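You operate a simulated robot arm through the tools that you are given. There is no shell and no other tool.

You are at the controls of a simulated robot arm. One attempt, no reset.

Task
Fit the orange foot on the orange-ringed stub and tap it home.
Fine: use the white mallet without bruising the foot, stand the mallet back, and leave the other feet. Set down upright: white mallet.

Only the result counts: the job must be done as asked and must still hold three seconds after the hand-in. Knocking over, shifting, dropping, spilling or breaking anything else fails it.

Robot
A 7-joint arm with a two-finger gripper, fixed in place. Base frame: the origin is at the foot of the arm, x ahead of it, y to its left, z up; the work surface is at about z = 81.2. Lengths are in cm, angles in rad, forces in N, time in s.
With the tool pointing down near the work surface it reaches from about 30 to 74 cm from the base axis. Its first joint turns from -2.897 to 2.897 rad. Payload 2.94 kg.
The TCP is the grasp point between the finger pads, 3 cm short of the fingertips. In the tool frame z runs along the fingers and y along their closing line. Largest opening 13.8 cm; the body of the gripper starts 10.9 cm behind the TCP.
Orientation is that of the tool frame in the base frame, as [roll, pitch, yaw] about the fixed x, y, z axes, in that order (R = Rz(yaw) Ry(pitch) Rx(roll)). With the fingers straight down and closing along the base's y, the tool's x points along the base's -x, its y along +y and its z along -z.

Tools
- The arm moves only by the tool apply_moves. Its argument "rows" is a list of rows, each a list of 3 entries, a list of its own where there are three numbers: the turn, a rotation vector about the tool's x, y, z in rad, then the shift along the tool's x, y, z in cm, then the opening in per cent of the stroke, from 0 (shut) to 100 (fully open). In form: [[[wx, wy, wz], [dx, dy, dz], grip], ...]. A call has 1 to 20 rows; each row shifts and turns the commanded pose from where the row before left it, along the tool's axes as they then stand. A row lasts 0.2 s, in which the tool goes at most 5 cm and 0.15 rad; a call with a longer step from one row to the next is refused whole, and so is a gripper value outside its range. A pose out of reach is approached as far as the arm can. The call stops where the force on the tool passes 60 N (or 10 N more than at its start, if that is more) or the arm is blocked; 0.2 s more then pass. Each finger halts on what it meets, pressing with about 22 N; the grip force reading is that of the motor and also rises with nothing between the fingers. The clock runs only during rows and for 0.2 s after the last one: add rows that do not move to give the fingers time. It gives the time, the measured TCP pose, the force on the tool (base axes), the opening and the grip force at its end, in the units of the frame above (readings bear some noise), with the torque about the TCP (base axes, N m) and any sound that the robot's microphone picked up.
- Cameras (640 x 400 px; columns grow to the right, rows downward): "scene" is fixed at [5.03, 49.9, 138.04]; the picture's right is [-0.42, -0.91, 0.00], its down [-0.42, 0.19, -0.88] and it looks along [0.80, -0.37, -0.47] (base axes); focal length 222 px, centre (320, 200). "wrist" rides on the gripper at [7.1, 1.9, -14.6] in the tool frame; the picture's right is [-0.26, 0.97, 0.00], its down [-0.85, -0.23, -0.48] and it looks along [-0.46, -0.12, 0.88] (tool axes); focal length 280 px, centre (320, 200). There is no depth. A picture from a camera that has moved, and an enlarged one, comes with that camera's place and axes in the base frame and with its lens.
- capture(camera): a new picture of that camera. No time passes.
- move_column(by): slides the trunk up (or, below 0, down) by that many cm; the arm rides with it, the base frame stays. It gives what a move gives, with no picture.
- close_up(camera, box): a new picture of the part [left, top, right, bottom] of that camera's present view, enlarged. No time passes.
- hand_in(): hands the job in; it is judged then, once.

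Places have to be worked out from the pictures, the camera data and where the tool is seen. Open the gripper and draw the arm clear of the work before you hand the job in, unless the task says otherwise.

The tools are called after ">>>" as a command line: name --argument value ..., lists and objects as JSON in quotes. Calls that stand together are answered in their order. apply_moves: Moves the arm, as the interface text tells. Its arguments: {"type":"object","properties":{"rows":{"type":"array"}},"required":["rows"]} The other tools are called the same way: move_column (by) slides the trunk up or down; capture (camera) takes a picture; close_up (camera, box) takes an enlarged picture of a part of a camera's view; hand_in () hands the job in.

At the start:

```text
clock: 0.0
tool_pos: [44.13, 21.43, 127.53]
tcp_rot: [3.141, -0.001, -3.141]
ft_force: [-0.1, -0.3, 0.4]
moment: [0.03, 0.01, 0.0]
gripper_width: 13.78
grasp_force: 0.1
trunk travel left (down, up): [-42.5, 2.9]
```

scene: 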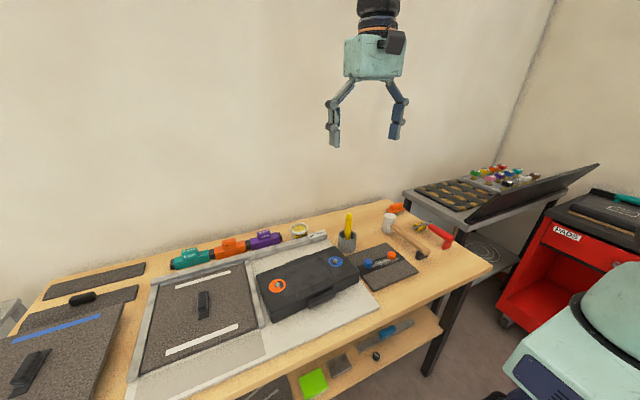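
wrist: 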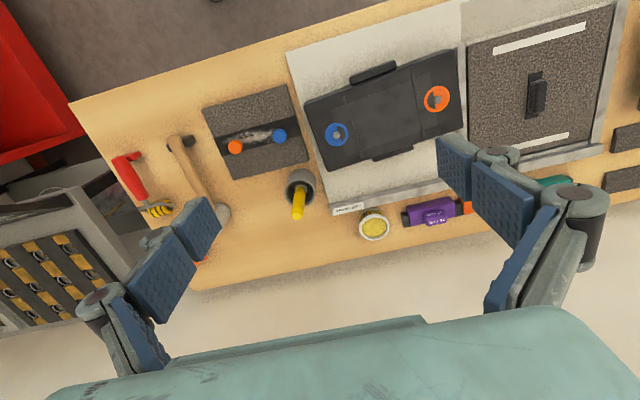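

I start by looking more closely at the bench to find the orange foot, the orange-ringed stub and the white mallet.

>>> close_up --camera "scene" --box '[240, 190, 480, 340]'

>>> close_up --camera "wrist" --box '[80, 80, 320, 230]'

>>> close_up --camera "wrist" --box '[280, 40, 480, 165]'

>>> close_up --camera "scene" --box '[330, 180, 460, 300]'

```text
2.67 times, centred on (360, 265) of scene
camera zoom: at [5.03, 49.9, 138.04], right [-0.42, -0.91, 0.0], down [-0.42, 0.19, -0.88], along [0.8, -0.37, -0.47], focal length 591 px, centre (213, 27)
```

zoom: 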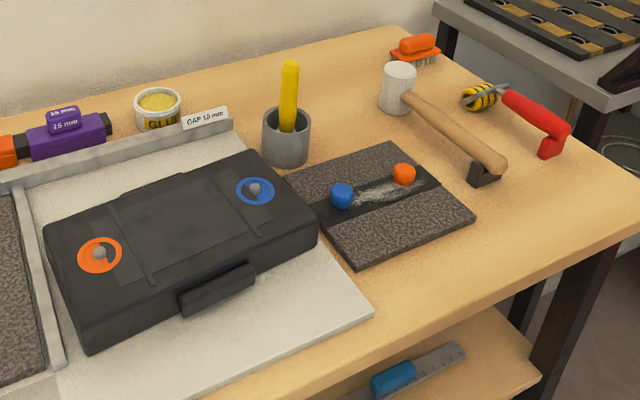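

```text
2.67 times, centred on (200, 155) of wrist
camera zoom: at [37.14, 23.27, 142.11], right [0.26, 0.97, 0.0], down [0.85, -0.23, 0.48], along [0.46, -0.12, -0.88], focal length 748 px, centre (640, 320)
```

zoom: 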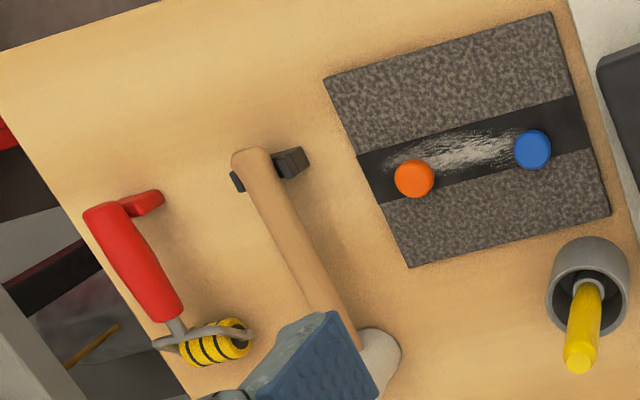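

```text
3.20 times, centred on (380, 102) of wrist
camera zoom: at [37.14, 23.27, 142.11], right [0.26, 0.97, 0.0], down [0.85, -0.23, 0.48], along [0.46, -0.12, -0.88], focal length 897 px, centre (128, 512)
```

zoom: 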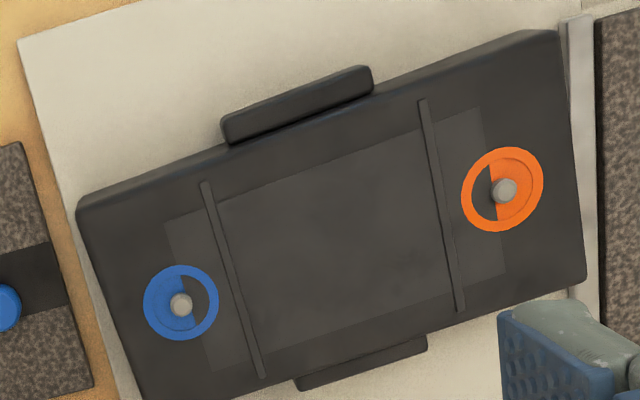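

```text
3.33 times, centred on (395, 240) of scene
camera zoom: at [5.03, 49.9, 138.04], right [-0.42, -0.91, 0.0], down [-0.42, 0.19, -0.88], along [0.8, -0.37, -0.47], focal length 739 px, centre (70, 67)
```

zoom: 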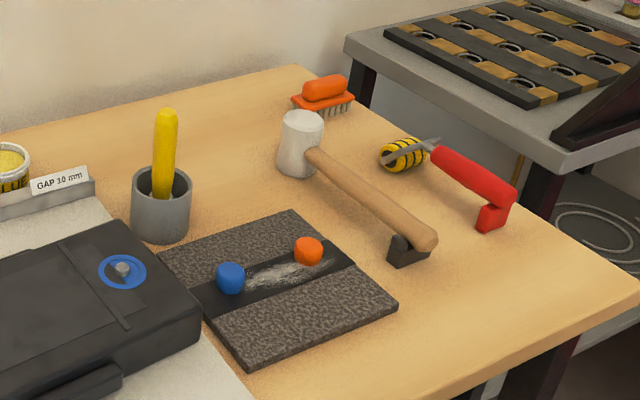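

The orange foot appears at about (50.5, 0.5), the orange stub at about (50.7, 42.3) and the mallet handle runs from about (45, -9.5) to the head at (64, -9). I zoom in further to see details of each.

>>> close_up --camera "scene" --box '[355, 235, 425, 290]'

>>> close_up --camera "scene" --box '[250, 245, 360, 325]'

>>> close_up --camera "wrist" --box '[410, 70, 470, 120]'

>>> close_up --camera "scene" --box '[375, 195, 465, 265]'

>>> close_up --camera "wrist" --box '[210, 110, 320, 180]'

>>> close_up --camera "scene" --box '[280, 215, 340, 255]'

```text
7.27 times, centred on (390, 262) of scene
camera zoom: at [5.03, 49.9, 138.04], right [-0.42, -0.91, 0.0], down [-0.42, 0.19, -0.88], along [0.8, -0.37, -0.47], focal length 1613 px, centre (-189, -254)
```

zoom: 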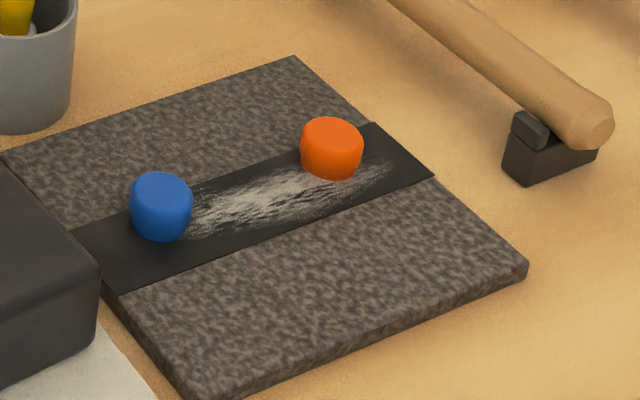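

```text
5.00 times, centred on (305, 285) of scene
camera zoom: at [5.03, 49.9, 138.04], right [-0.42, -0.91, 0.0], down [-0.42, 0.19, -0.88], along [0.8, -0.37, -0.47], focal length 1109 px, centre (395, -225)
```

zoom: 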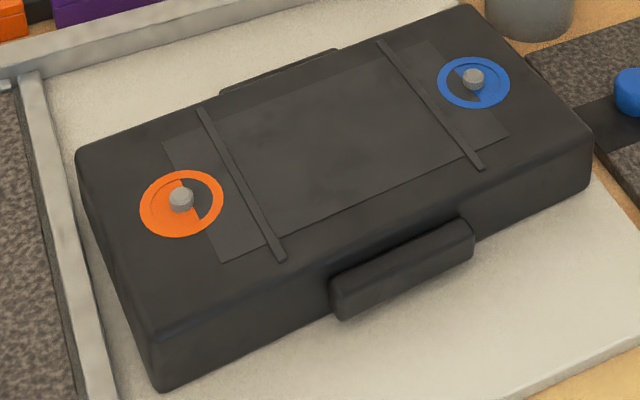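

```text
8.00 times, centred on (440, 95) of wrist
camera zoom: at [37.14, 23.27, 142.11], right [0.26, 0.97, 0.0], down [0.85, -0.23, 0.48], along [0.46, -0.12, -0.88], focal length 2243 px, centre (-640, 1040)
```

zoom: 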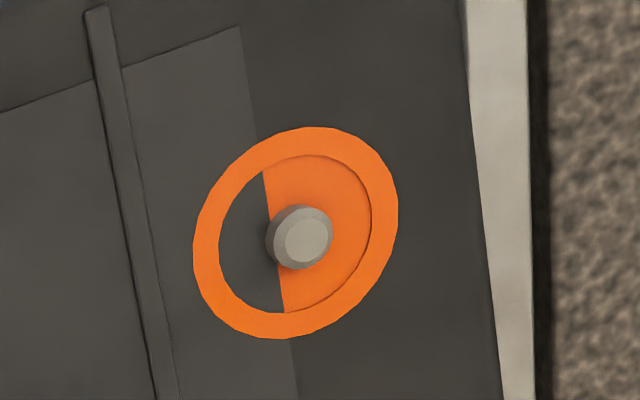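

```text
5.71 times, centred on (420, 230) of scene
camera zoom: at [5.03, 49.9, 138.04], right [-0.42, -0.91, 0.0], down [-0.42, 0.19, -0.88], along [0.8, -0.37, -0.47], focal length 1267 px, centre (-251, 29)
```

zoom: 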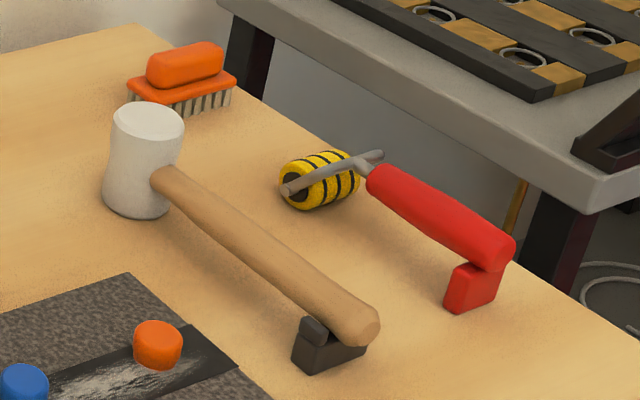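

```text
5.71 times, centred on (265, 145) of wrist
camera zoom: at [37.14, 23.27, 142.11], right [0.26, 0.97, 0.0], down [0.85, -0.23, 0.48], along [0.46, -0.12, -0.88], focal length 1602 px, centre (634, 514)
```

zoom: 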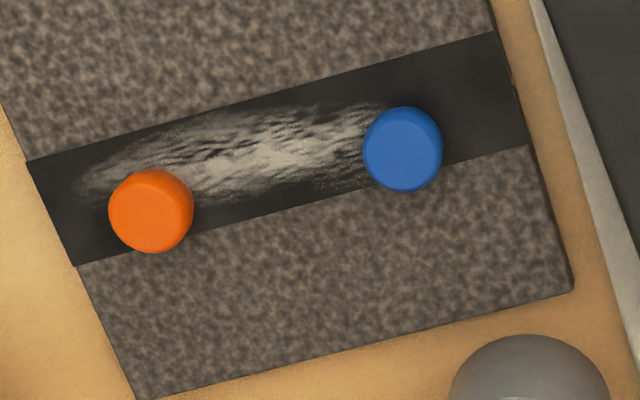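

```text
10.00 times, centred on (310, 235) of scene
camera zoom: at [5.03, 49.9, 138.04], right [-0.42, -0.91, 0.0], down [-0.42, 0.19, -0.88], along [0.8, -0.37, -0.47], focal length 2218 px, centre (420, -150)
```

zoom: 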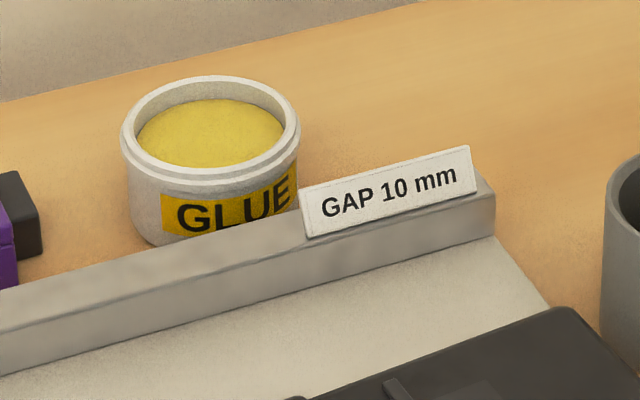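

The foot looks like a round cap about 3 cm across, and the stub is a grey pin about 1 cm across inside the orange ring. I move the arm over the mat at a safe height for a closer wrist view of the foot and mallet.

>>> apply_moves --rows '[[[0, 0, 0], [0.21, -1.87, 2.25], 100], [[0, 0, 0], [0.21, -1.87, 2.25], 100], [[0, 0, 0], [0.21, -1.87, 2.25], 100], [[0, 0, 0], [0.21, -1.87, 2.25], 100], [[0, 0, 0], [0.21, -1.87, 2.25], 100], [[0, 0, 0], [0.21, -1.87, 2.25], 100], [[0, 0, 0], [0.21, -1.87, 2.25], 100], [[0, 0, 0], [0.21, -1.87, 2.25], 100], [[0, 0, 0], [0.21, -1.87, 2.25], 100], [[0, 0, 0], [0.21, -1.87, 2.25], 100], [[0, 0, 0], [0, 0, 0], 100]]'

>>> capture --camera "wrist"

>>> capture --camera "scene"

```text
clock: 2.4
tool_pos: [42.18, 2.83, 104.87]
tcp_rot: [-3.14, -0.002, 3.141]
ft_force: [-0.3, -0.3, 0.2]
moment: [0.01, 0.03, 0.01]
gripper_width: 13.79
grasp_force: 0.0
trunk travel left (down, up): [-42.5, 2.9]
```

```text
taken
camera wrist: at [35.05, 4.63, 119.54], right [0.26, 0.97, 0.0], down [0.85, -0.23, 0.48], along [0.46, -0.12, -0.88], focal length 280 px, centre (320, 200)
```

wrist: 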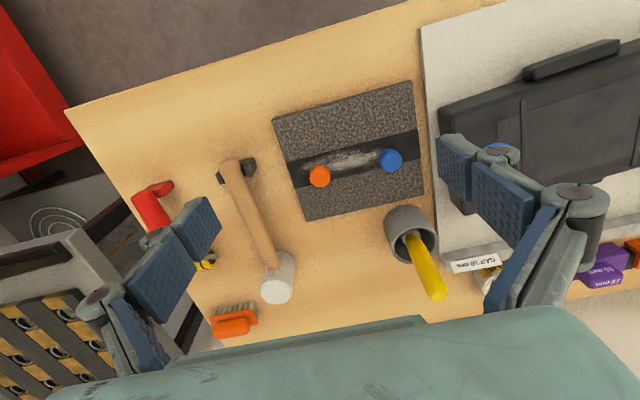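

```text
taken
```

scene: 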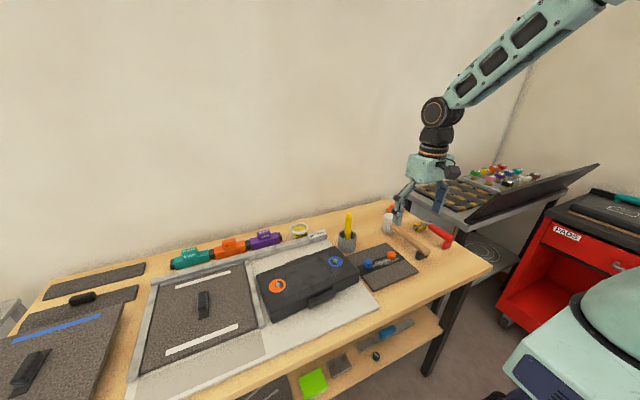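

I take enlarged views of the foot, mallet and surroundings from this pose.

>>> close_up --camera "wrist" --box '[270, 90, 430, 190]'

>>> close_up --camera "wrist" --box '[190, 140, 350, 340]'

```text
4.00 times, centred on (350, 140) of wrist
camera zoom: at [35.05, 4.63, 119.54], right [0.26, 0.97, 0.0], down [0.85, -0.23, 0.48], along [0.46, -0.12, -0.88], focal length 1122 px, centre (200, 440)
```

zoom: 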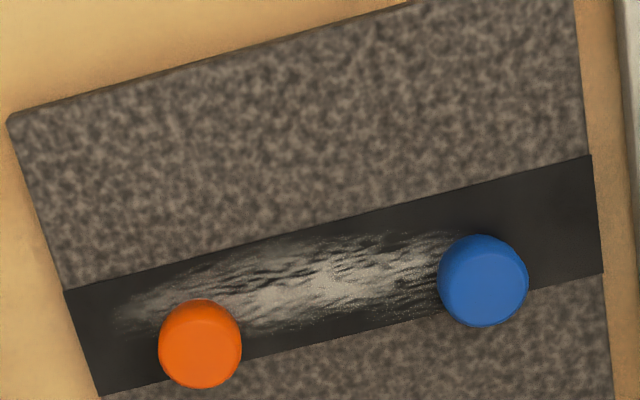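

```text
2.00 times, centred on (270, 240) of wrist
camera zoom: at [35.05, 4.63, 119.54], right [0.26, 0.97, 0.0], down [0.85, -0.23, 0.48], along [0.46, -0.12, -0.88], focal length 561 px, centre (420, 120)
```

zoom: 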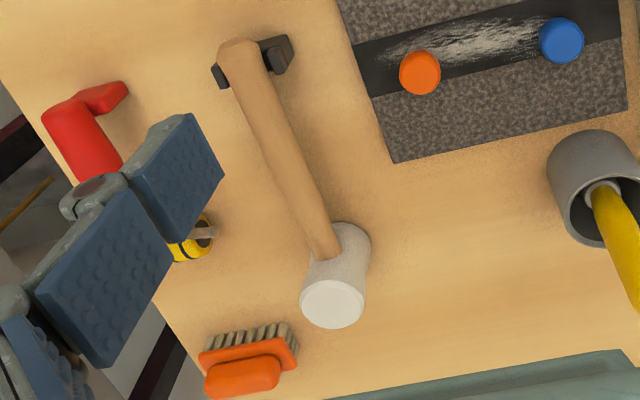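

The foot works out at about (50.2, 0.7) with its top near z 84, the blue foot some 10 cm further in y, and the mallet handle at y ≈ -10.2. I move above the orange foot with the fingers part closed and look again.

>>> apply_moves --rows '[[[0, 0, 0], [-1.6, -0.42, 2.37], 80], [[0, 0, 0], [-1.6, -0.42, 2.37], 60], [[0, 0, 0], [-1.6, -0.42, 2.37], 45], [[0, 0, 0], [-1.6, -0.42, 2.37], 45], [[0, 0, 0], [-1.58, -0.42, 2.37], 45], [[0, 0, 0], [0, 0, 0], 45], [[0, 0, 0], [0, 0, 0], 45]]'

>>> capture --camera "wrist"

>>> close_up --camera "scene" --box '[340, 190, 460, 290]'

```text
clock: 4.0
tool_pos: [50.15, 0.41, 92.98]
tcp_rot: [-3.14, 0.0, -3.14]
ft_force: [0.3, -0.2, 0.5]
moment: [-0.04, -0.01, -0.02]
gripper_width: 6.22
grasp_force: 0.1
trunk travel left (down, up): [-42.5, 2.9]
```

```text
taken
camera wrist: at [43.07, 2.45, 107.68], right [0.26, 0.97, 0.0], down [0.85, -0.23, 0.48], along [0.46, -0.12, -0.88], focal length 280 px, centre (320, 200)
```

wrist: 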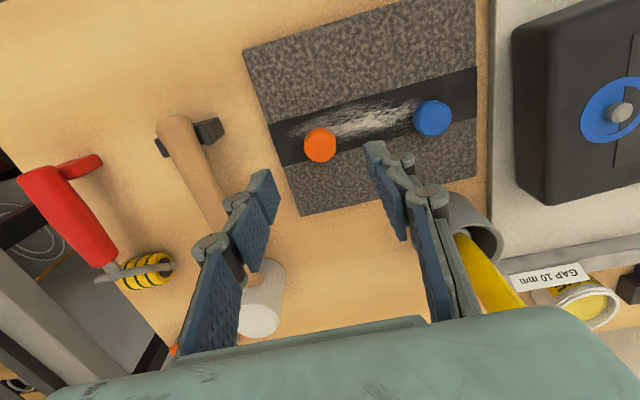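

```text
4.00 times, centred on (400, 240) of scene
camera zoom: at [5.03, 49.9, 138.04], right [-0.42, -0.91, 0.0], down [-0.42, 0.19, -0.88], along [0.8, -0.37, -0.47], focal length 887 px, centre (0, 40)
```

zoom: 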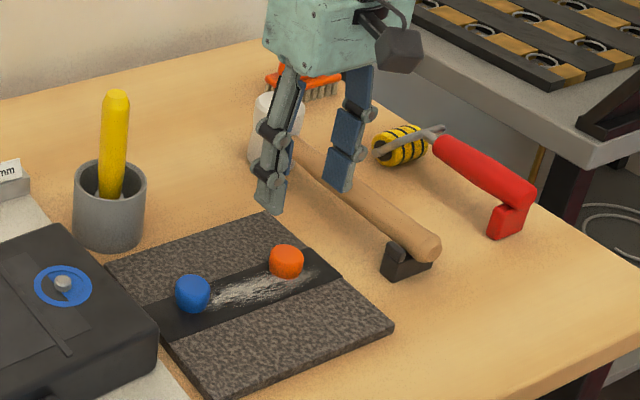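

I enlarge the wrist view around the foot to refine its position before descending.

>>> close_up --camera "wrist" --box '[270, 100, 370, 200]'

>>> close_up --camera "scene" --box '[365, 240, 415, 280]'

```text
4.00 times, centred on (320, 150) of wrist
camera zoom: at [43.07, 2.45, 107.68], right [0.26, 0.97, 0.0], down [0.85, -0.23, 0.48], along [0.46, -0.12, -0.88], focal length 1122 px, centre (320, 400)
```

zoom: 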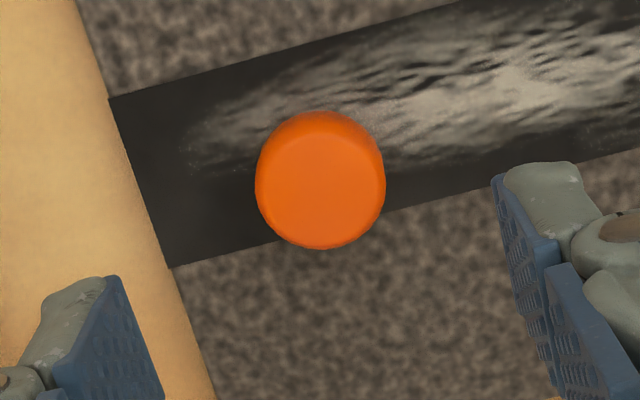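

```text
10.00 times, centred on (390, 260) of scene
camera zoom: at [5.03, 49.9, 138.04], right [-0.42, -0.91, 0.0], down [-0.42, 0.19, -0.88], along [0.8, -0.37, -0.47], focal length 2218 px, centre (-380, -400)
```

zoom: 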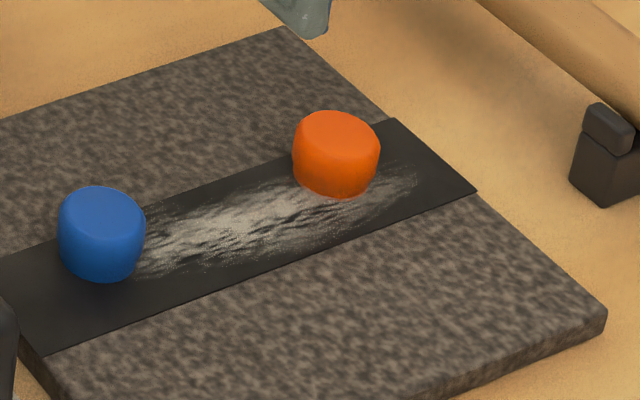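

The foot centre refines to (50.37, 0.58), diameter about 2.95, standing from about z 82.2 to 84.0. I descend around it so the fingertips end at about z 82.8, without closing yet.

>>> apply_moves --rows '[[[0, 0, 0], [-0.2, 0.1, 1.5], 45], [[0, 0, 0], [0, 0, 2], 45], [[0, 0, 0], [0, 0, 1.7], 45], [[0, 0, 0], [0, 0, 1.0], 45], [[0, 0, 0], [0, 0, 0.6], 45], [[0, 0, 0], [0, 0, 0.2], 45], [[0, 0, 0], [0, 0, 0], 45]]'

>>> capture --camera "wrist"

>>> close_up --camera "scene" --box '[350, 215, 430, 285]'

```text
clock: 5.6
tool_pos: [50.29, 0.54, 86.16]
tcp_rot: [3.142, 0.001, -3.141]
ft_force: [1.3, -0.6, 0.1]
moment: [0.01, 0.01, -0.04]
gripper_width: 6.18
grasp_force: 0.0
trunk travel left (down, up): [-42.5, 2.9]
```

```text
taken
camera wrist: at [43.21, 2.51, 100.78], right [0.26, 0.97, 0.0], down [0.85, -0.23, 0.48], along [0.46, -0.12, -0.88], focal length 280 px, centre (320, 200)
```

wrist: 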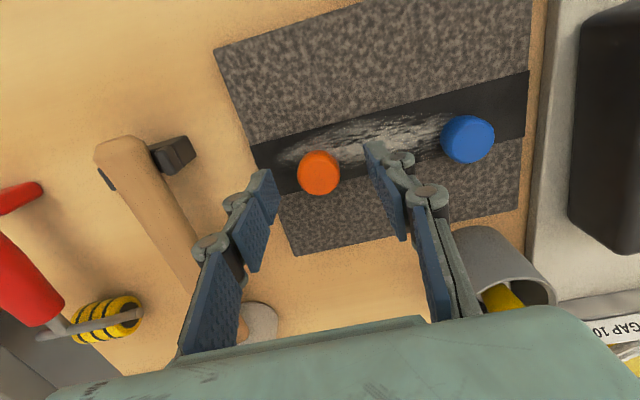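

```text
5.71 times, centred on (390, 250) of scene
camera zoom: at [5.03, 49.9, 138.04], right [-0.42, -0.91, 0.0], down [-0.42, 0.19, -0.88], along [0.8, -0.37, -0.47], focal length 1267 px, centre (-80, -86)
```

zoom: 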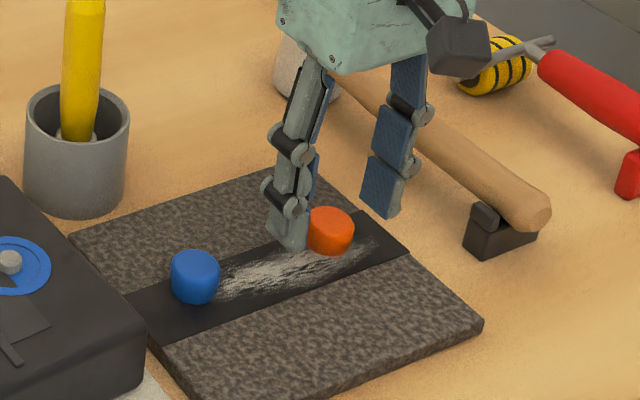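

The TCP sits at z 86.16 and is centred on the foot. I go down another 0.4 cm and close on the foot.

>>> apply_moves --rows '[[[0, 0, 0], [0, 0, 0.25], 45], [[0, 0, 0], [0, 0, 0.15], 40], [[0, 0, 0], [0, 0, 0], 35], [[0, 0, 0], [0, 0, 0], 28], [[0, 0, 0], [0, 0, 0], 20], [[0, 0, 0], [0, 0, 0], 10], [[0, 0, 0], [0, 0, 0], 5], [[0, 0, 0], [0, 0, 0], 5]]'

>>> capture --camera "wrist"

>>> close_up --camera "scene" --box '[350, 215, 430, 285]'

```text
clock: 7.4
tool_pos: [50.32, 0.65, 85.72]
tcp_rot: [-3.141, 0.0, 3.141]
ft_force: [-0.9, 0.8, 0.1]
moment: [-0.02, -0.05, 0.02]
gripper_width: 2.78
grasp_force: 22.1
trunk travel left (down, up): [-42.5, 2.9]
```

```text
taken
camera wrist: at [43.24, 2.52, 100.37], right [0.26, 0.97, 0.0], down [0.85, -0.23, 0.48], along [0.46, -0.12, -0.88], focal length 280 px, centre (320, 200)
```

wrist: 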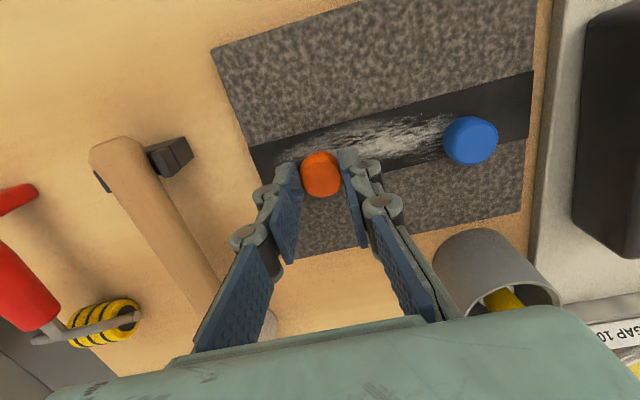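

```text
5.71 times, centred on (390, 250) of scene
camera zoom: at [5.03, 49.9, 138.04], right [-0.42, -0.91, 0.0], down [-0.42, 0.19, -0.88], along [0.8, -0.37, -0.47], focal length 1267 px, centre (-80, -86)
```

zoom: 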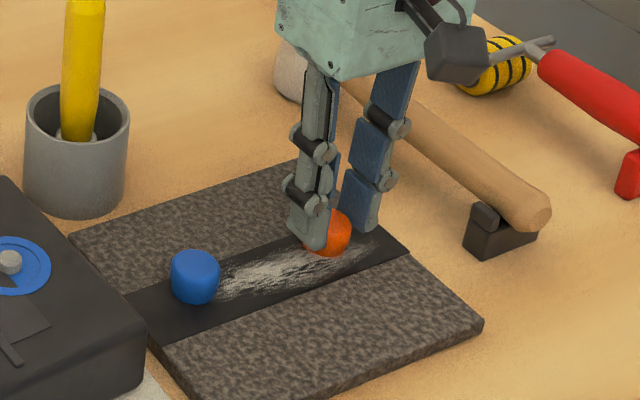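

The foot is gripped (2.78 cm, 22 N). I lift it straight up slowly and check it in the pictures.

>>> apply_moves --rows '[[[0, 0, 0], [0, 0, -0.4], 5], [[0, 0, 0], [0, 0, -1.0], 5], [[0, 0, 0], [0, 0, -2.5], 5], [[0, 0, 0], [0, 0, -3], 5], [[0, 0, 0], [0, 0, -3.5], 5], [[0, 0, 0], [0, 0, -3.0], 5], [[0, 0, 0], [0, 0, -1.0], 5], [[0, 0, 0], [0, 0, 0], 5]]'

>>> capture --camera "wrist"

>>> close_up --camera "scene" --box '[350, 165, 430, 235]'

>>> close_up --camera "wrist" --box '[270, 120, 370, 220]'

```text
clock: 9.2
tool_pos: [50.33, 0.71, 100.09]
tcp_rot: [3.14, 0.0, -3.141]
ft_force: [-0.4, 0.7, 0.2]
moment: [0.0, -0.01, 0.04]
gripper_width: 0.7
grasp_force: 0.0
trunk travel left (down, up): [-42.5, 2.9]
```

```text
taken
camera wrist: at [43.19, 2.61, 114.69], right [0.26, 0.97, 0.0], down [0.85, -0.23, 0.48], along [0.46, -0.12, -0.88], focal length 280 px, centre (320, 200)
```

wrist: 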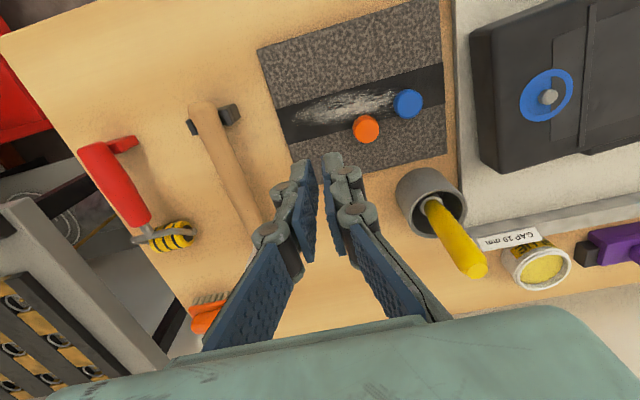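

```text
5.71 times, centred on (390, 200) of scene
camera zoom: at [5.03, 49.9, 138.04], right [-0.42, -0.91, 0.0], down [-0.42, 0.19, -0.88], along [0.8, -0.37, -0.47], focal length 1267 px, centre (-80, 200)
```

zoom: 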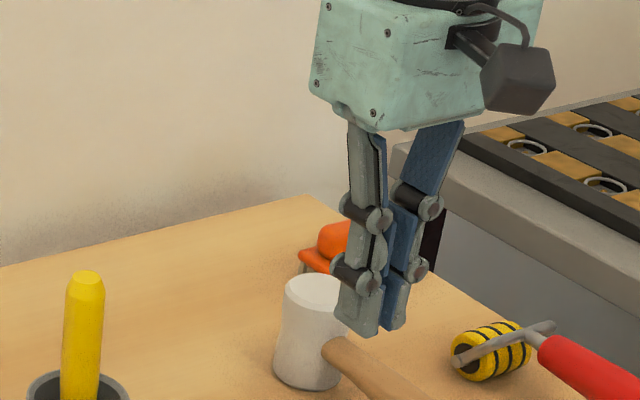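

```text
4.00 times, centred on (320, 170) of wrist
camera zoom: at [43.19, 2.61, 114.69], right [0.26, 0.97, 0.0], down [0.85, -0.23, 0.48], along [0.46, -0.12, -0.88], focal length 1122 px, centre (320, 320)
```

zoom: 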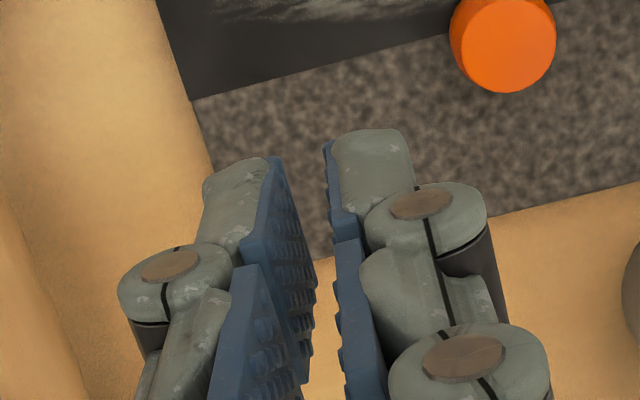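

The foot slipped out during the lift: it now stands at about (52.4, 5.6) on the mat, while the blue foot still appears unmoved at (50.5, 10.6). I look closely at how it is lying before trying again.

>>> close_up --camera "scene" --box '[355, 240, 415, 285]'

>>> close_up --camera "wrist" --box '[330, 70, 450, 160]'

```text
8.89 times, centred on (385, 262) of scene
camera zoom: at [5.03, 49.9, 138.04], right [-0.42, -0.91, 0.0], down [-0.42, 0.19, -0.88], along [0.8, -0.37, -0.47], focal length 1971 px, centre (-258, -356)
```

zoom: 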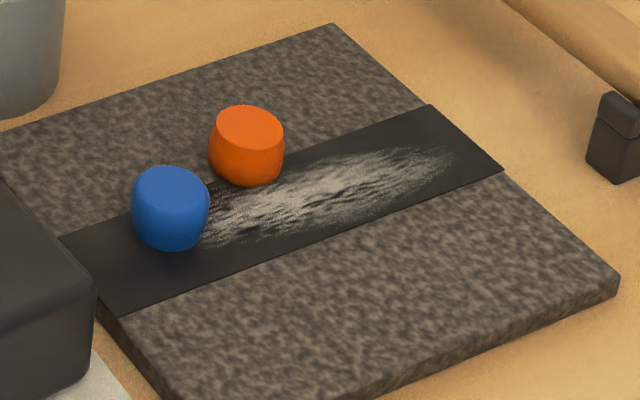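

```text
4.44 times, centred on (390, 115) of wrist
camera zoom: at [43.19, 2.61, 114.69], right [0.26, 0.97, 0.0], down [0.85, -0.23, 0.48], along [0.46, -0.12, -0.88], focal length 1246 px, centre (9, 578)
```

zoom: 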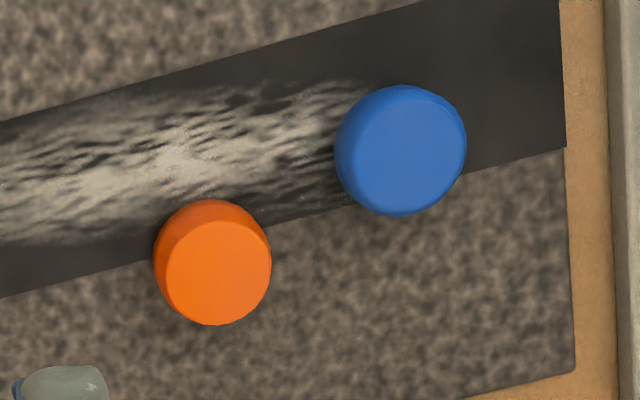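

The orange foot's top edge now looks crisper than before, so I check whether it turned over.

>>> close_up --camera "scene" --box '[364, 246, 388, 264]'

>>> close_up --camera "wrist" --box '[350, 105, 390, 145]'

>>> close_up --camera "wrist" --box '[388, 82, 428, 122]'

```text
16.00 times, centred on (376, 255) of scene
camera zoom: at [5.03, 49.9, 138.04], right [-0.42, -0.91, 0.0], down [-0.42, 0.19, -0.88], along [0.8, -0.37, -0.47], focal length 3548 px, centre (-576, -680)
```

zoom: 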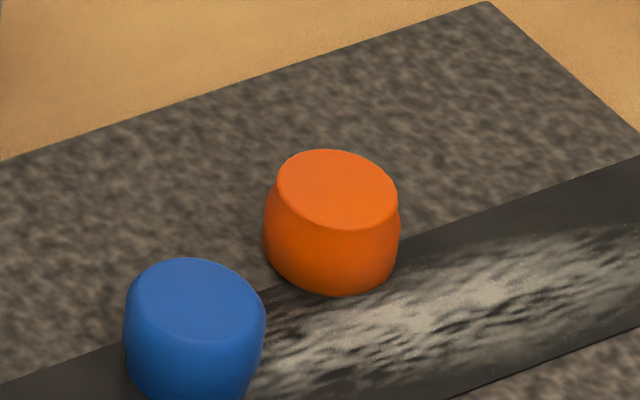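

```text
10.00 times, centred on (370, 125) of wrist
camera zoom: at [43.19, 2.61, 114.69], right [0.26, 0.97, 0.0], down [0.85, -0.23, 0.48], along [0.46, -0.12, -0.88], focal length 2804 px, centre (-180, 950)
```

zoom: 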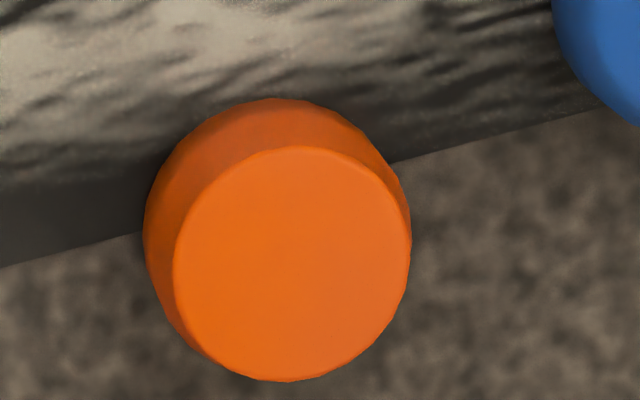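

```text
10.00 times, centred on (408, 102) of wrist
camera zoom: at [43.19, 2.61, 114.69], right [0.26, 0.97, 0.0], down [0.85, -0.23, 0.48], along [0.46, -0.12, -0.88], focal length 2804 px, centre (-560, 1180)
```

zoom: 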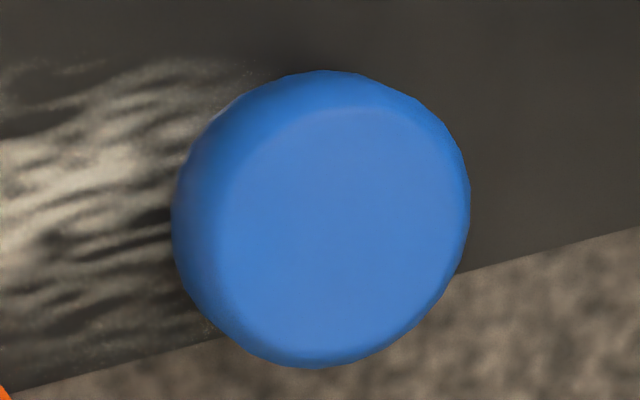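

The crisp, narrower end is now on top, so the orange foot has tumbled upside down compared with the blue one (rounded, wider end up). I turn the gripper 90° so the fingers close along x, away from the blue foot, and look again from there.

>>> apply_moves --rows '[[[0, 0, 0.1428], [0, 0, 0], 10], [[0, 0, 0.1428], [0, 0, 0], 20], [[0, 0, 0.1428], [0, 0, 0], 30], [[0, 0, 0.1428], [0, 0, 0], 36], [[0, 0, 0.1428], [0, 0, 0], 36], [[0, 0, 0.1428], [0, 0, 0], 36], [[0, 0, 0.1428], [0, 0, 0], 36], [[0, 0, 0.1428], [0, 0, 0], 36], [[0, 0, 0.1428], [0, 0, 0], 36], [[0, 0, 0.1428], [0, 0, 0], 36], [[0, 0, 0.1428], [0, 0, 0], 36], [[0, 0, 0], [0, 0, 0], 36], [[0, 0, 0], [0, 0, 0], 36]]'

>>> capture --camera "wrist"

>>> capture --camera "scene"

```text
clock: 12.0
tool_pos: [50.25, 0.75, 100.12]
tcp_rot: [3.14, 0.0, 1.573]
ft_force: [0.0, -0.5, 0.3]
moment: [0.0, -0.01, 0.01]
gripper_width: 4.99
grasp_force: 0.0
trunk travel left (down, up): [-42.5, 2.9]
```

```text
taken
camera wrist: at [52.24, 7.7, 114.74], right [0.96, -0.26, 0.0], down [-0.23, -0.85, 0.48], along [-0.13, -0.46, -0.88], focal length 280 px, centre (320, 200)
```

wrist: 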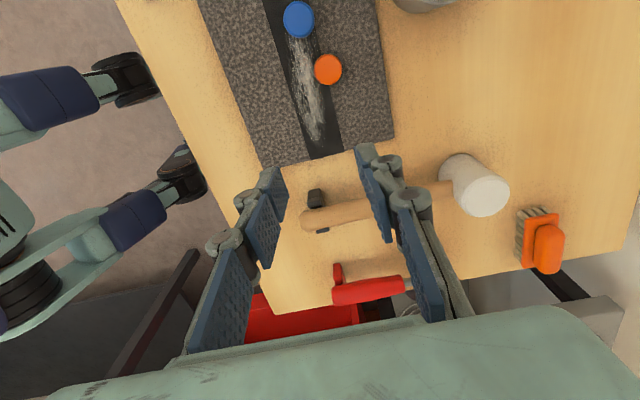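

```text
taken
```

scene: 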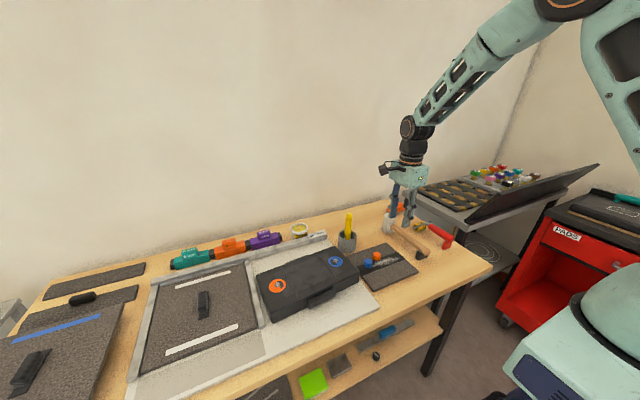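

Rotation worked (tool x now points along +y, tool y along +x). From here the orange foot computes to (52.4, 5.7); I move above it at z 92 and look again.

>>> apply_moves --rows '[[[0, 0, 0], [1.64, 0.72, 2.0], 36], [[0, 0, 0], [1.64, 0.72, 2.0], 36], [[0, 0, 0], [1.64, 0.72, 2.0], 36], [[0, 0, 0], [0, 0, 2.0], 36], [[0, 0, 0], [0, 0, 0], 36]]'

>>> close_up --camera "wrist" --box '[270, 80, 370, 180]'

>>> close_up --camera "scene" --box '[345, 220, 405, 265]'

>>> capture --camera "wrist"

```text
clock: 13.2
tool_pos: [52.37, 5.52, 92.24]
tcp_rot: [-3.141, 0.0, 1.571]
ft_force: [0.2, 0.3, 0.1]
moment: [-0.01, 0.03, 0.02]
gripper_width: 4.96
grasp_force: 0.0
trunk travel left (down, up): [-42.5, 2.9]
```

```text
4.00 times, centred on (320, 130) of wrist
camera zoom: at [54.33, 12.58, 106.72], right [0.97, -0.26, 0.0], down [-0.23, -0.85, 0.48], along [-0.12, -0.46, -0.88], focal length 1122 px, centre (320, 480)
```

zoom: 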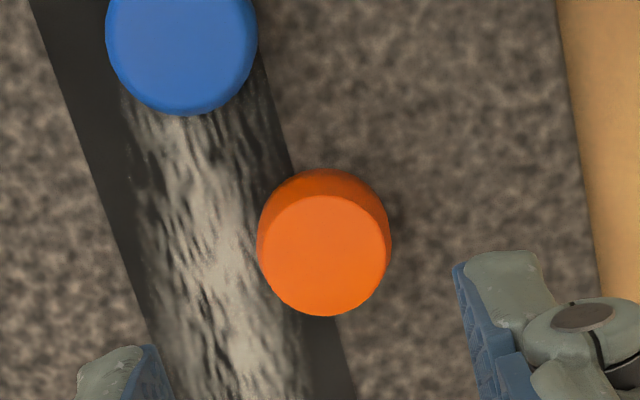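

```text
8.89 times, centred on (375, 242) of scene
camera zoom: at [5.03, 49.9, 138.04], right [-0.42, -0.91, 0.0], down [-0.42, 0.19, -0.88], along [0.8, -0.37, -0.47], focal length 1971 px, centre (-169, -178)
```

zoom: 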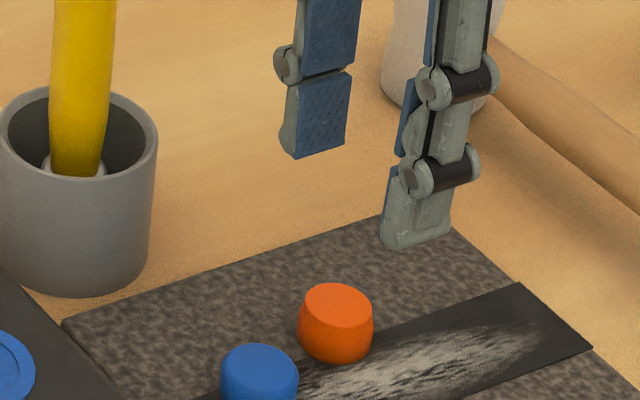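

```text
taken
camera wrist: at [54.33, 12.58, 106.72], right [0.97, -0.26, 0.0], down [-0.23, -0.85, 0.48], along [-0.12, -0.46, -0.88], focal length 280 px, centre (320, 200)
```

wrist: 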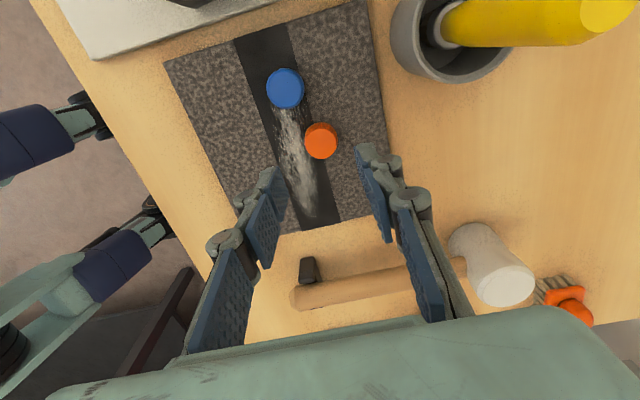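

The foot now refines to about (52.6, 5.8). I shift slightly and descend step by step with the fingers open 5 cm either side of it.

>>> apply_moves --rows '[[[0, 0, 0], [0.27, 0.2, 1.5], 36], [[0, 0, 0], [0, 0, 2.0], 36], [[0, 0, 0], [0, 0, 1.5], 36], [[0, 0, 0], [0, 0, 0.8], 36], [[0, 0, 0], [0, 0, 0.4], 36], [[0, 0, 0], [0, 0, 0.2], 36], [[0, 0, 0], [0, 0, 0], 36], [[0, 0, 0], [0, 0, 0], 36]]'

>>> close_up --camera "wrist" --box '[250, 100, 390, 220]'

>>> close_up --camera "scene" --box '[345, 230, 405, 275]'

```text
clock: 15.0
tool_pos: [52.72, 5.82, 85.73]
tcp_rot: [-3.141, 0.001, 1.571]
ft_force: [-0.2, 0.2, -1.0]
moment: [-0.02, -0.02, -0.01]
gripper_width: 5.0
grasp_force: 0.1
trunk travel left (down, up): [-42.5, 2.9]
```

```text
3.33 times, centred on (320, 160) of wrist
camera zoom: at [54.65, 12.91, 100.33], right [0.97, -0.26, 0.0], down [-0.23, -0.85, 0.48], along [-0.12, -0.46, -0.88], focal length 935 px, centre (320, 333)
```

zoom: 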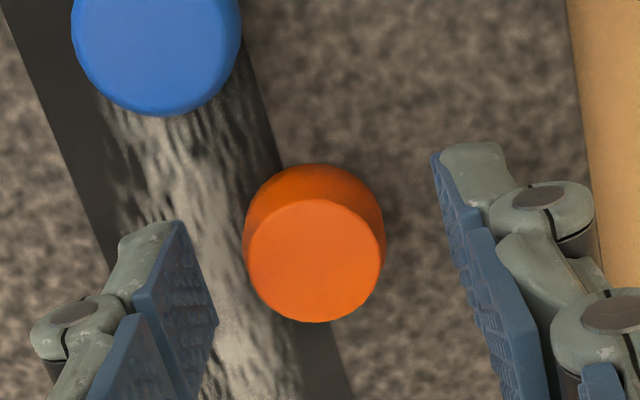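

```text
8.89 times, centred on (375, 252) of scene
camera zoom: at [5.03, 49.9, 138.04], right [-0.42, -0.91, 0.0], down [-0.42, 0.19, -0.88], along [0.8, -0.37, -0.47], focal length 1971 px, centre (-169, -267)
```

zoom: 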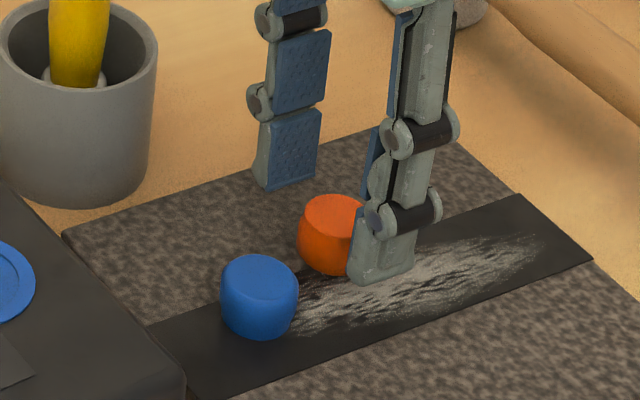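

The foot is centred between the fingers at about (52.7, 6.0). I nudge y and lower in small steps watching the force to feel the mat.

>>> apply_moves --rows '[[[0, 0, 0], [0.15, 0, 0.1], 36], [[0, 0, 0], [0, 0, 0.1], 36], [[0, 0, 0], [0, 0, 0], 36]]'

>>> close_up --camera "scene" --box '[355, 240, 395, 270]'

```text
clock: 15.8
tool_pos: [52.7, 5.99, 85.53]
tcp_rot: [-3.141, -0.001, 1.571]
ft_force: [0.0, -0.9, 0.8]
moment: [-0.02, 0.0, 0.0]
gripper_width: 4.98
grasp_force: 0.1
trunk travel left (down, up): [-42.5, 2.9]
```

```text
13.33 times, centred on (375, 255) of scene
camera zoom: at [5.03, 49.9, 138.04], right [-0.42, -0.91, 0.0], down [-0.42, 0.19, -0.88], along [0.8, -0.37, -0.47], focal length 2957 px, centre (-413, -533)
```

zoom: 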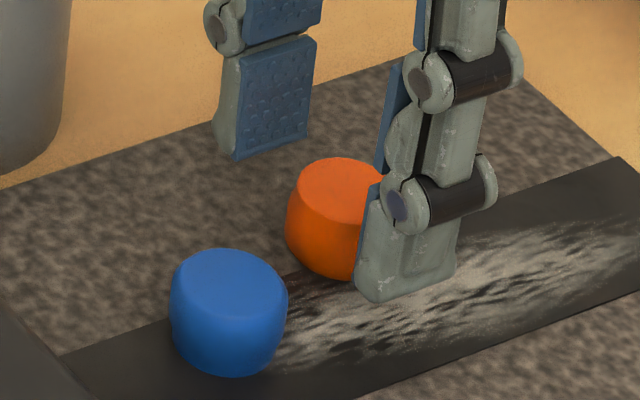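

Compared in the same picture, the fingertips are still about 0.5–0.9 cm above the foot's base, which explains the first slip (only the rounded rim was gripped). I keep lowering gently.

>>> apply_moves --rows '[[[0, 0, 0], [0, 0, 0.15], 36], [[0, 0, 0], [0, 0, 0.15], 36], [[0, 0, 0], [0, 0, 0], 36]]'

>>> close_up --camera "scene" --box '[355, 240, 395, 270]'

```text
clock: 16.6
tool_pos: [52.47, 6.06, 85.31]
tcp_rot: [-3.142, 0.0, 1.571]
ft_force: [-0.8, -0.6, -0.4]
moment: [0.0, -0.01, 0.0]
gripper_width: 4.97
grasp_force: 0.1
trunk travel left (down, up): [-42.5, 2.9]
```

```text
13.33 times, centred on (375, 255) of scene
camera zoom: at [5.03, 49.9, 138.04], right [-0.42, -0.91, 0.0], down [-0.42, 0.19, -0.88], along [0.8, -0.37, -0.47], focal length 2957 px, centre (-413, -533)
```

zoom: 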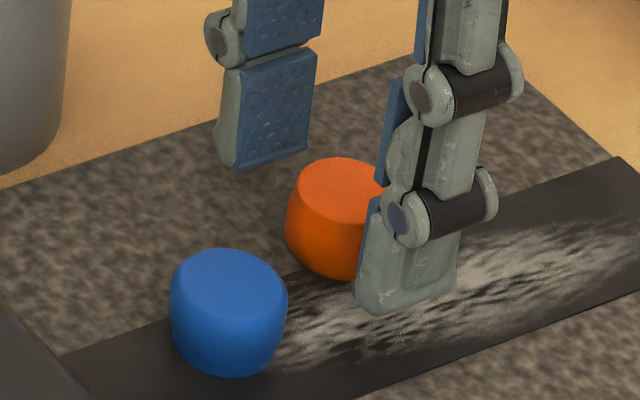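

No contact yet at z 85.3; I lower another 0.3 cm in small steps.

>>> apply_moves --rows '[[[0, 0, 0], [0, 0, 0.1], 36], [[0, 0, 0], [0, 0, 0.1], 36], [[0, 0, 0], [0, 0, 0.1], 36], [[0, 0, 0], [0, 0, 0], 36]]'

>>> close_up --camera "scene" --box '[355, 240, 395, 270]'

```text
clock: 17.6
tool_pos: [52.66, 5.99, 84.84]
tcp_rot: [-3.14, 0.0, 1.571]
ft_force: [-0.8, 0.5, -0.3]
moment: [-0.01, 0.01, 0.01]
gripper_width: 4.95
grasp_force: 0.1
trunk travel left (down, up): [-42.5, 2.9]
```

```text
13.33 times, centred on (375, 255) of scene
camera zoom: at [5.03, 49.9, 138.04], right [-0.42, -0.91, 0.0], down [-0.42, 0.19, -0.88], along [0.8, -0.37, -0.47], focal length 2957 px, centre (-413, -533)
```

zoom: 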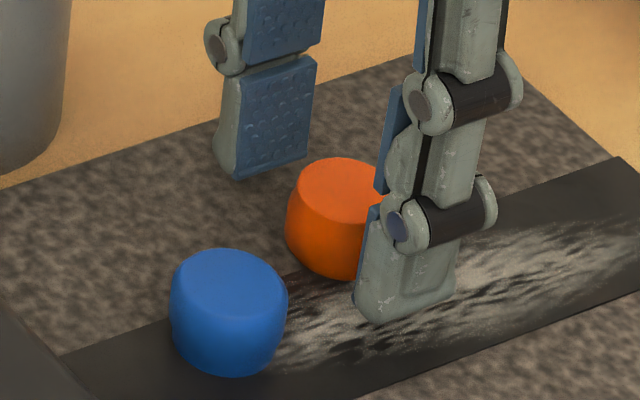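

Still free at z ≈ 84.9; I continue down in small steps.

>>> apply_moves --rows '[[[0, 0, 0], [0, 0, 0.1], 36], [[0, 0, 0], [0, 0, 0.1], 36], [[0, 0, 0], [0, 0, 0], 36]]'

>>> close_up --camera "scene" --box '[355, 240, 395, 270]'

>>> close_up --camera "wrist" --box '[250, 100, 390, 220]'

```text
clock: 18.4
tool_pos: [52.71, 6.05, 84.85]
tcp_rot: [-3.141, -0.001, 1.571]
ft_force: [0.3, -0.8, 0.2]
moment: [0.01, -0.04, 0.02]
gripper_width: 4.98
grasp_force: 0.0
trunk travel left (down, up): [-42.5, 2.9]
```

```text
13.33 times, centred on (375, 255) of scene
camera zoom: at [5.03, 49.9, 138.04], right [-0.42, -0.91, 0.0], down [-0.42, 0.19, -0.88], along [0.8, -0.37, -0.47], focal length 2957 px, centre (-413, -533)
```

zoom: 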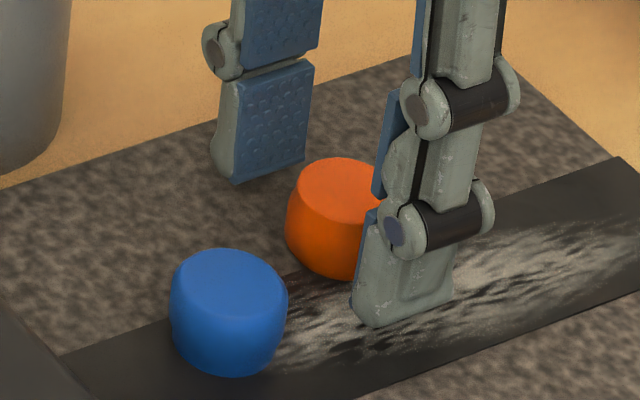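

```text
3.33 times, centred on (320, 160) of wrist
camera zoom: at [54.61, 13.07, 99.36], right [0.97, -0.26, 0.0], down [-0.23, -0.85, 0.48], along [-0.12, -0.46, -0.88], focal length 935 px, centre (320, 333)
```

zoom: 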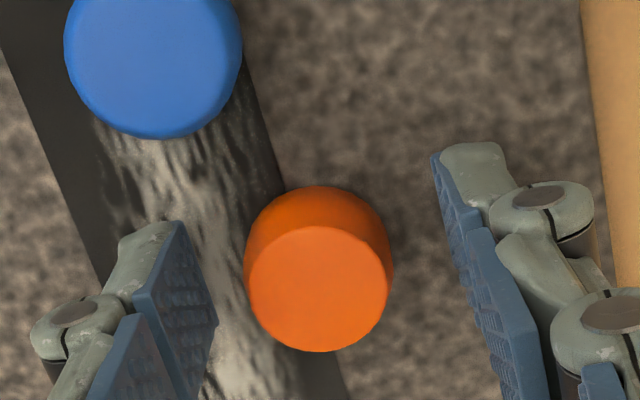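

The reading is about 84.85 with no force yet; I keep stepping down until the mat is felt.

>>> apply_moves --rows '[[[0, 0, 0], [0, 0, 0.1], 36], [[0, 0, 0], [0, 0, 0.1], 36], [[0, 0, 0], [0, 0, 0], 36]]'

>>> close_up --camera "scene" --box '[355, 240, 395, 270]'

```text
clock: 19.2
tool_pos: [52.7, 6.07, 84.59]
tcp_rot: [-3.141, -0.001, 1.571]
ft_force: [-0.8, 0.2, -0.7]
moment: [0.04, 0.01, 0.02]
gripper_width: 4.97
grasp_force: 0.0
trunk travel left (down, up): [-42.5, 2.9]
```

```text
13.33 times, centred on (375, 255) of scene
camera zoom: at [5.03, 49.9, 138.04], right [-0.42, -0.91, 0.0], down [-0.42, 0.19, -0.88], along [0.8, -0.37, -0.47], focal length 2957 px, centre (-413, -533)
```

zoom: 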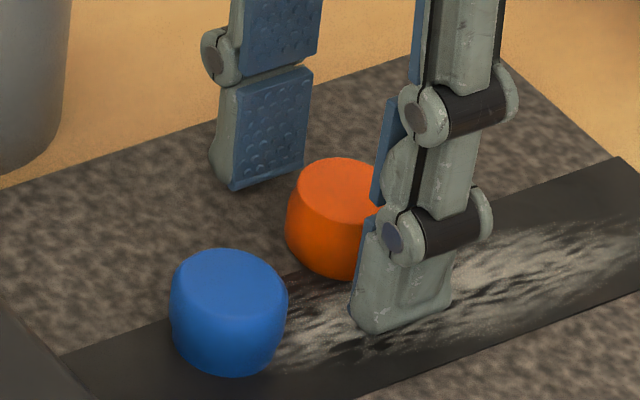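

The tips are now very close to the mat. I close the fingers on the foot here and look before lifting.

>>> apply_moves --rows '[[[0, 0, 0], [0, 0, 0.1], 36], [[0, 0, 0], [0, 0, 0], 32], [[0, 0, 0], [0, 0, 0], 28], [[0, 0, 0], [0, 0, 0], 24], [[0, 0, 0], [0, 0, 0], 20], [[0, 0, 0], [0, 0, 0], 14], [[0, 0, 0], [0, 0, 0], 8], [[0, 0, 0], [0, 0, 0], 5], [[0, 0, 0], [0, 0, 0], 5]]'

>>> close_up --camera "scene" --box '[355, 235, 395, 265]'

>>> close_up --camera "wrist" --box '[250, 100, 390, 220]'

```text
clock: 21.2
tool_pos: [52.58, 6.06, 84.44]
tcp_rot: [3.141, 0.0, 1.57]
ft_force: [0.2, -0.6, 0.9]
moment: [-0.02, -0.02, -0.01]
gripper_width: 2.83
grasp_force: 22.2
trunk travel left (down, up): [-42.5, 2.9]
```

```text
13.33 times, centred on (375, 250) of scene
camera zoom: at [5.03, 49.9, 138.04], right [-0.42, -0.91, 0.0], down [-0.42, 0.19, -0.88], along [0.8, -0.37, -0.47], focal length 2957 px, centre (-413, -467)
```

zoom: 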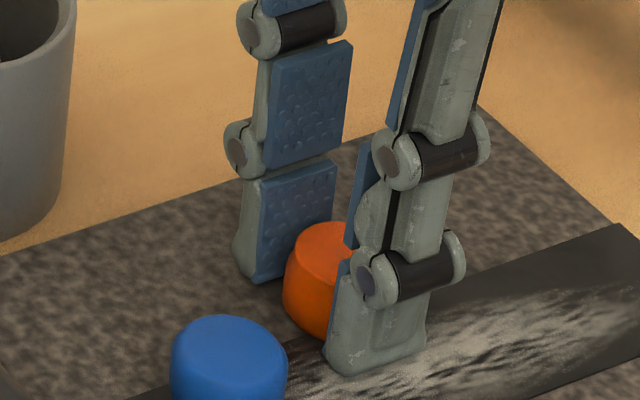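

```text
3.33 times, centred on (320, 160) of wrist
camera zoom: at [54.57, 13.09, 99.06], right [0.97, -0.26, 0.0], down [-0.23, -0.85, 0.48], along [-0.12, -0.46, -0.88], focal length 935 px, centre (320, 333)
```

zoom: 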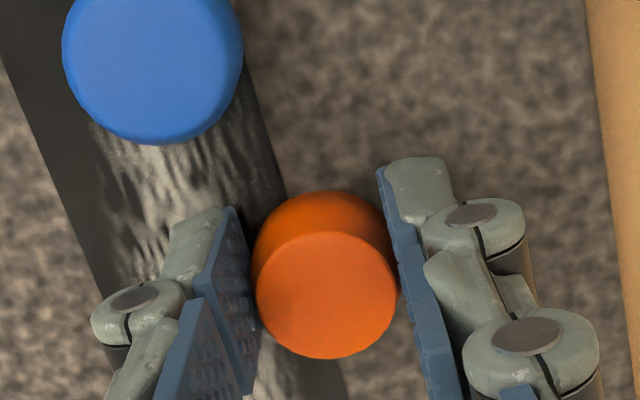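

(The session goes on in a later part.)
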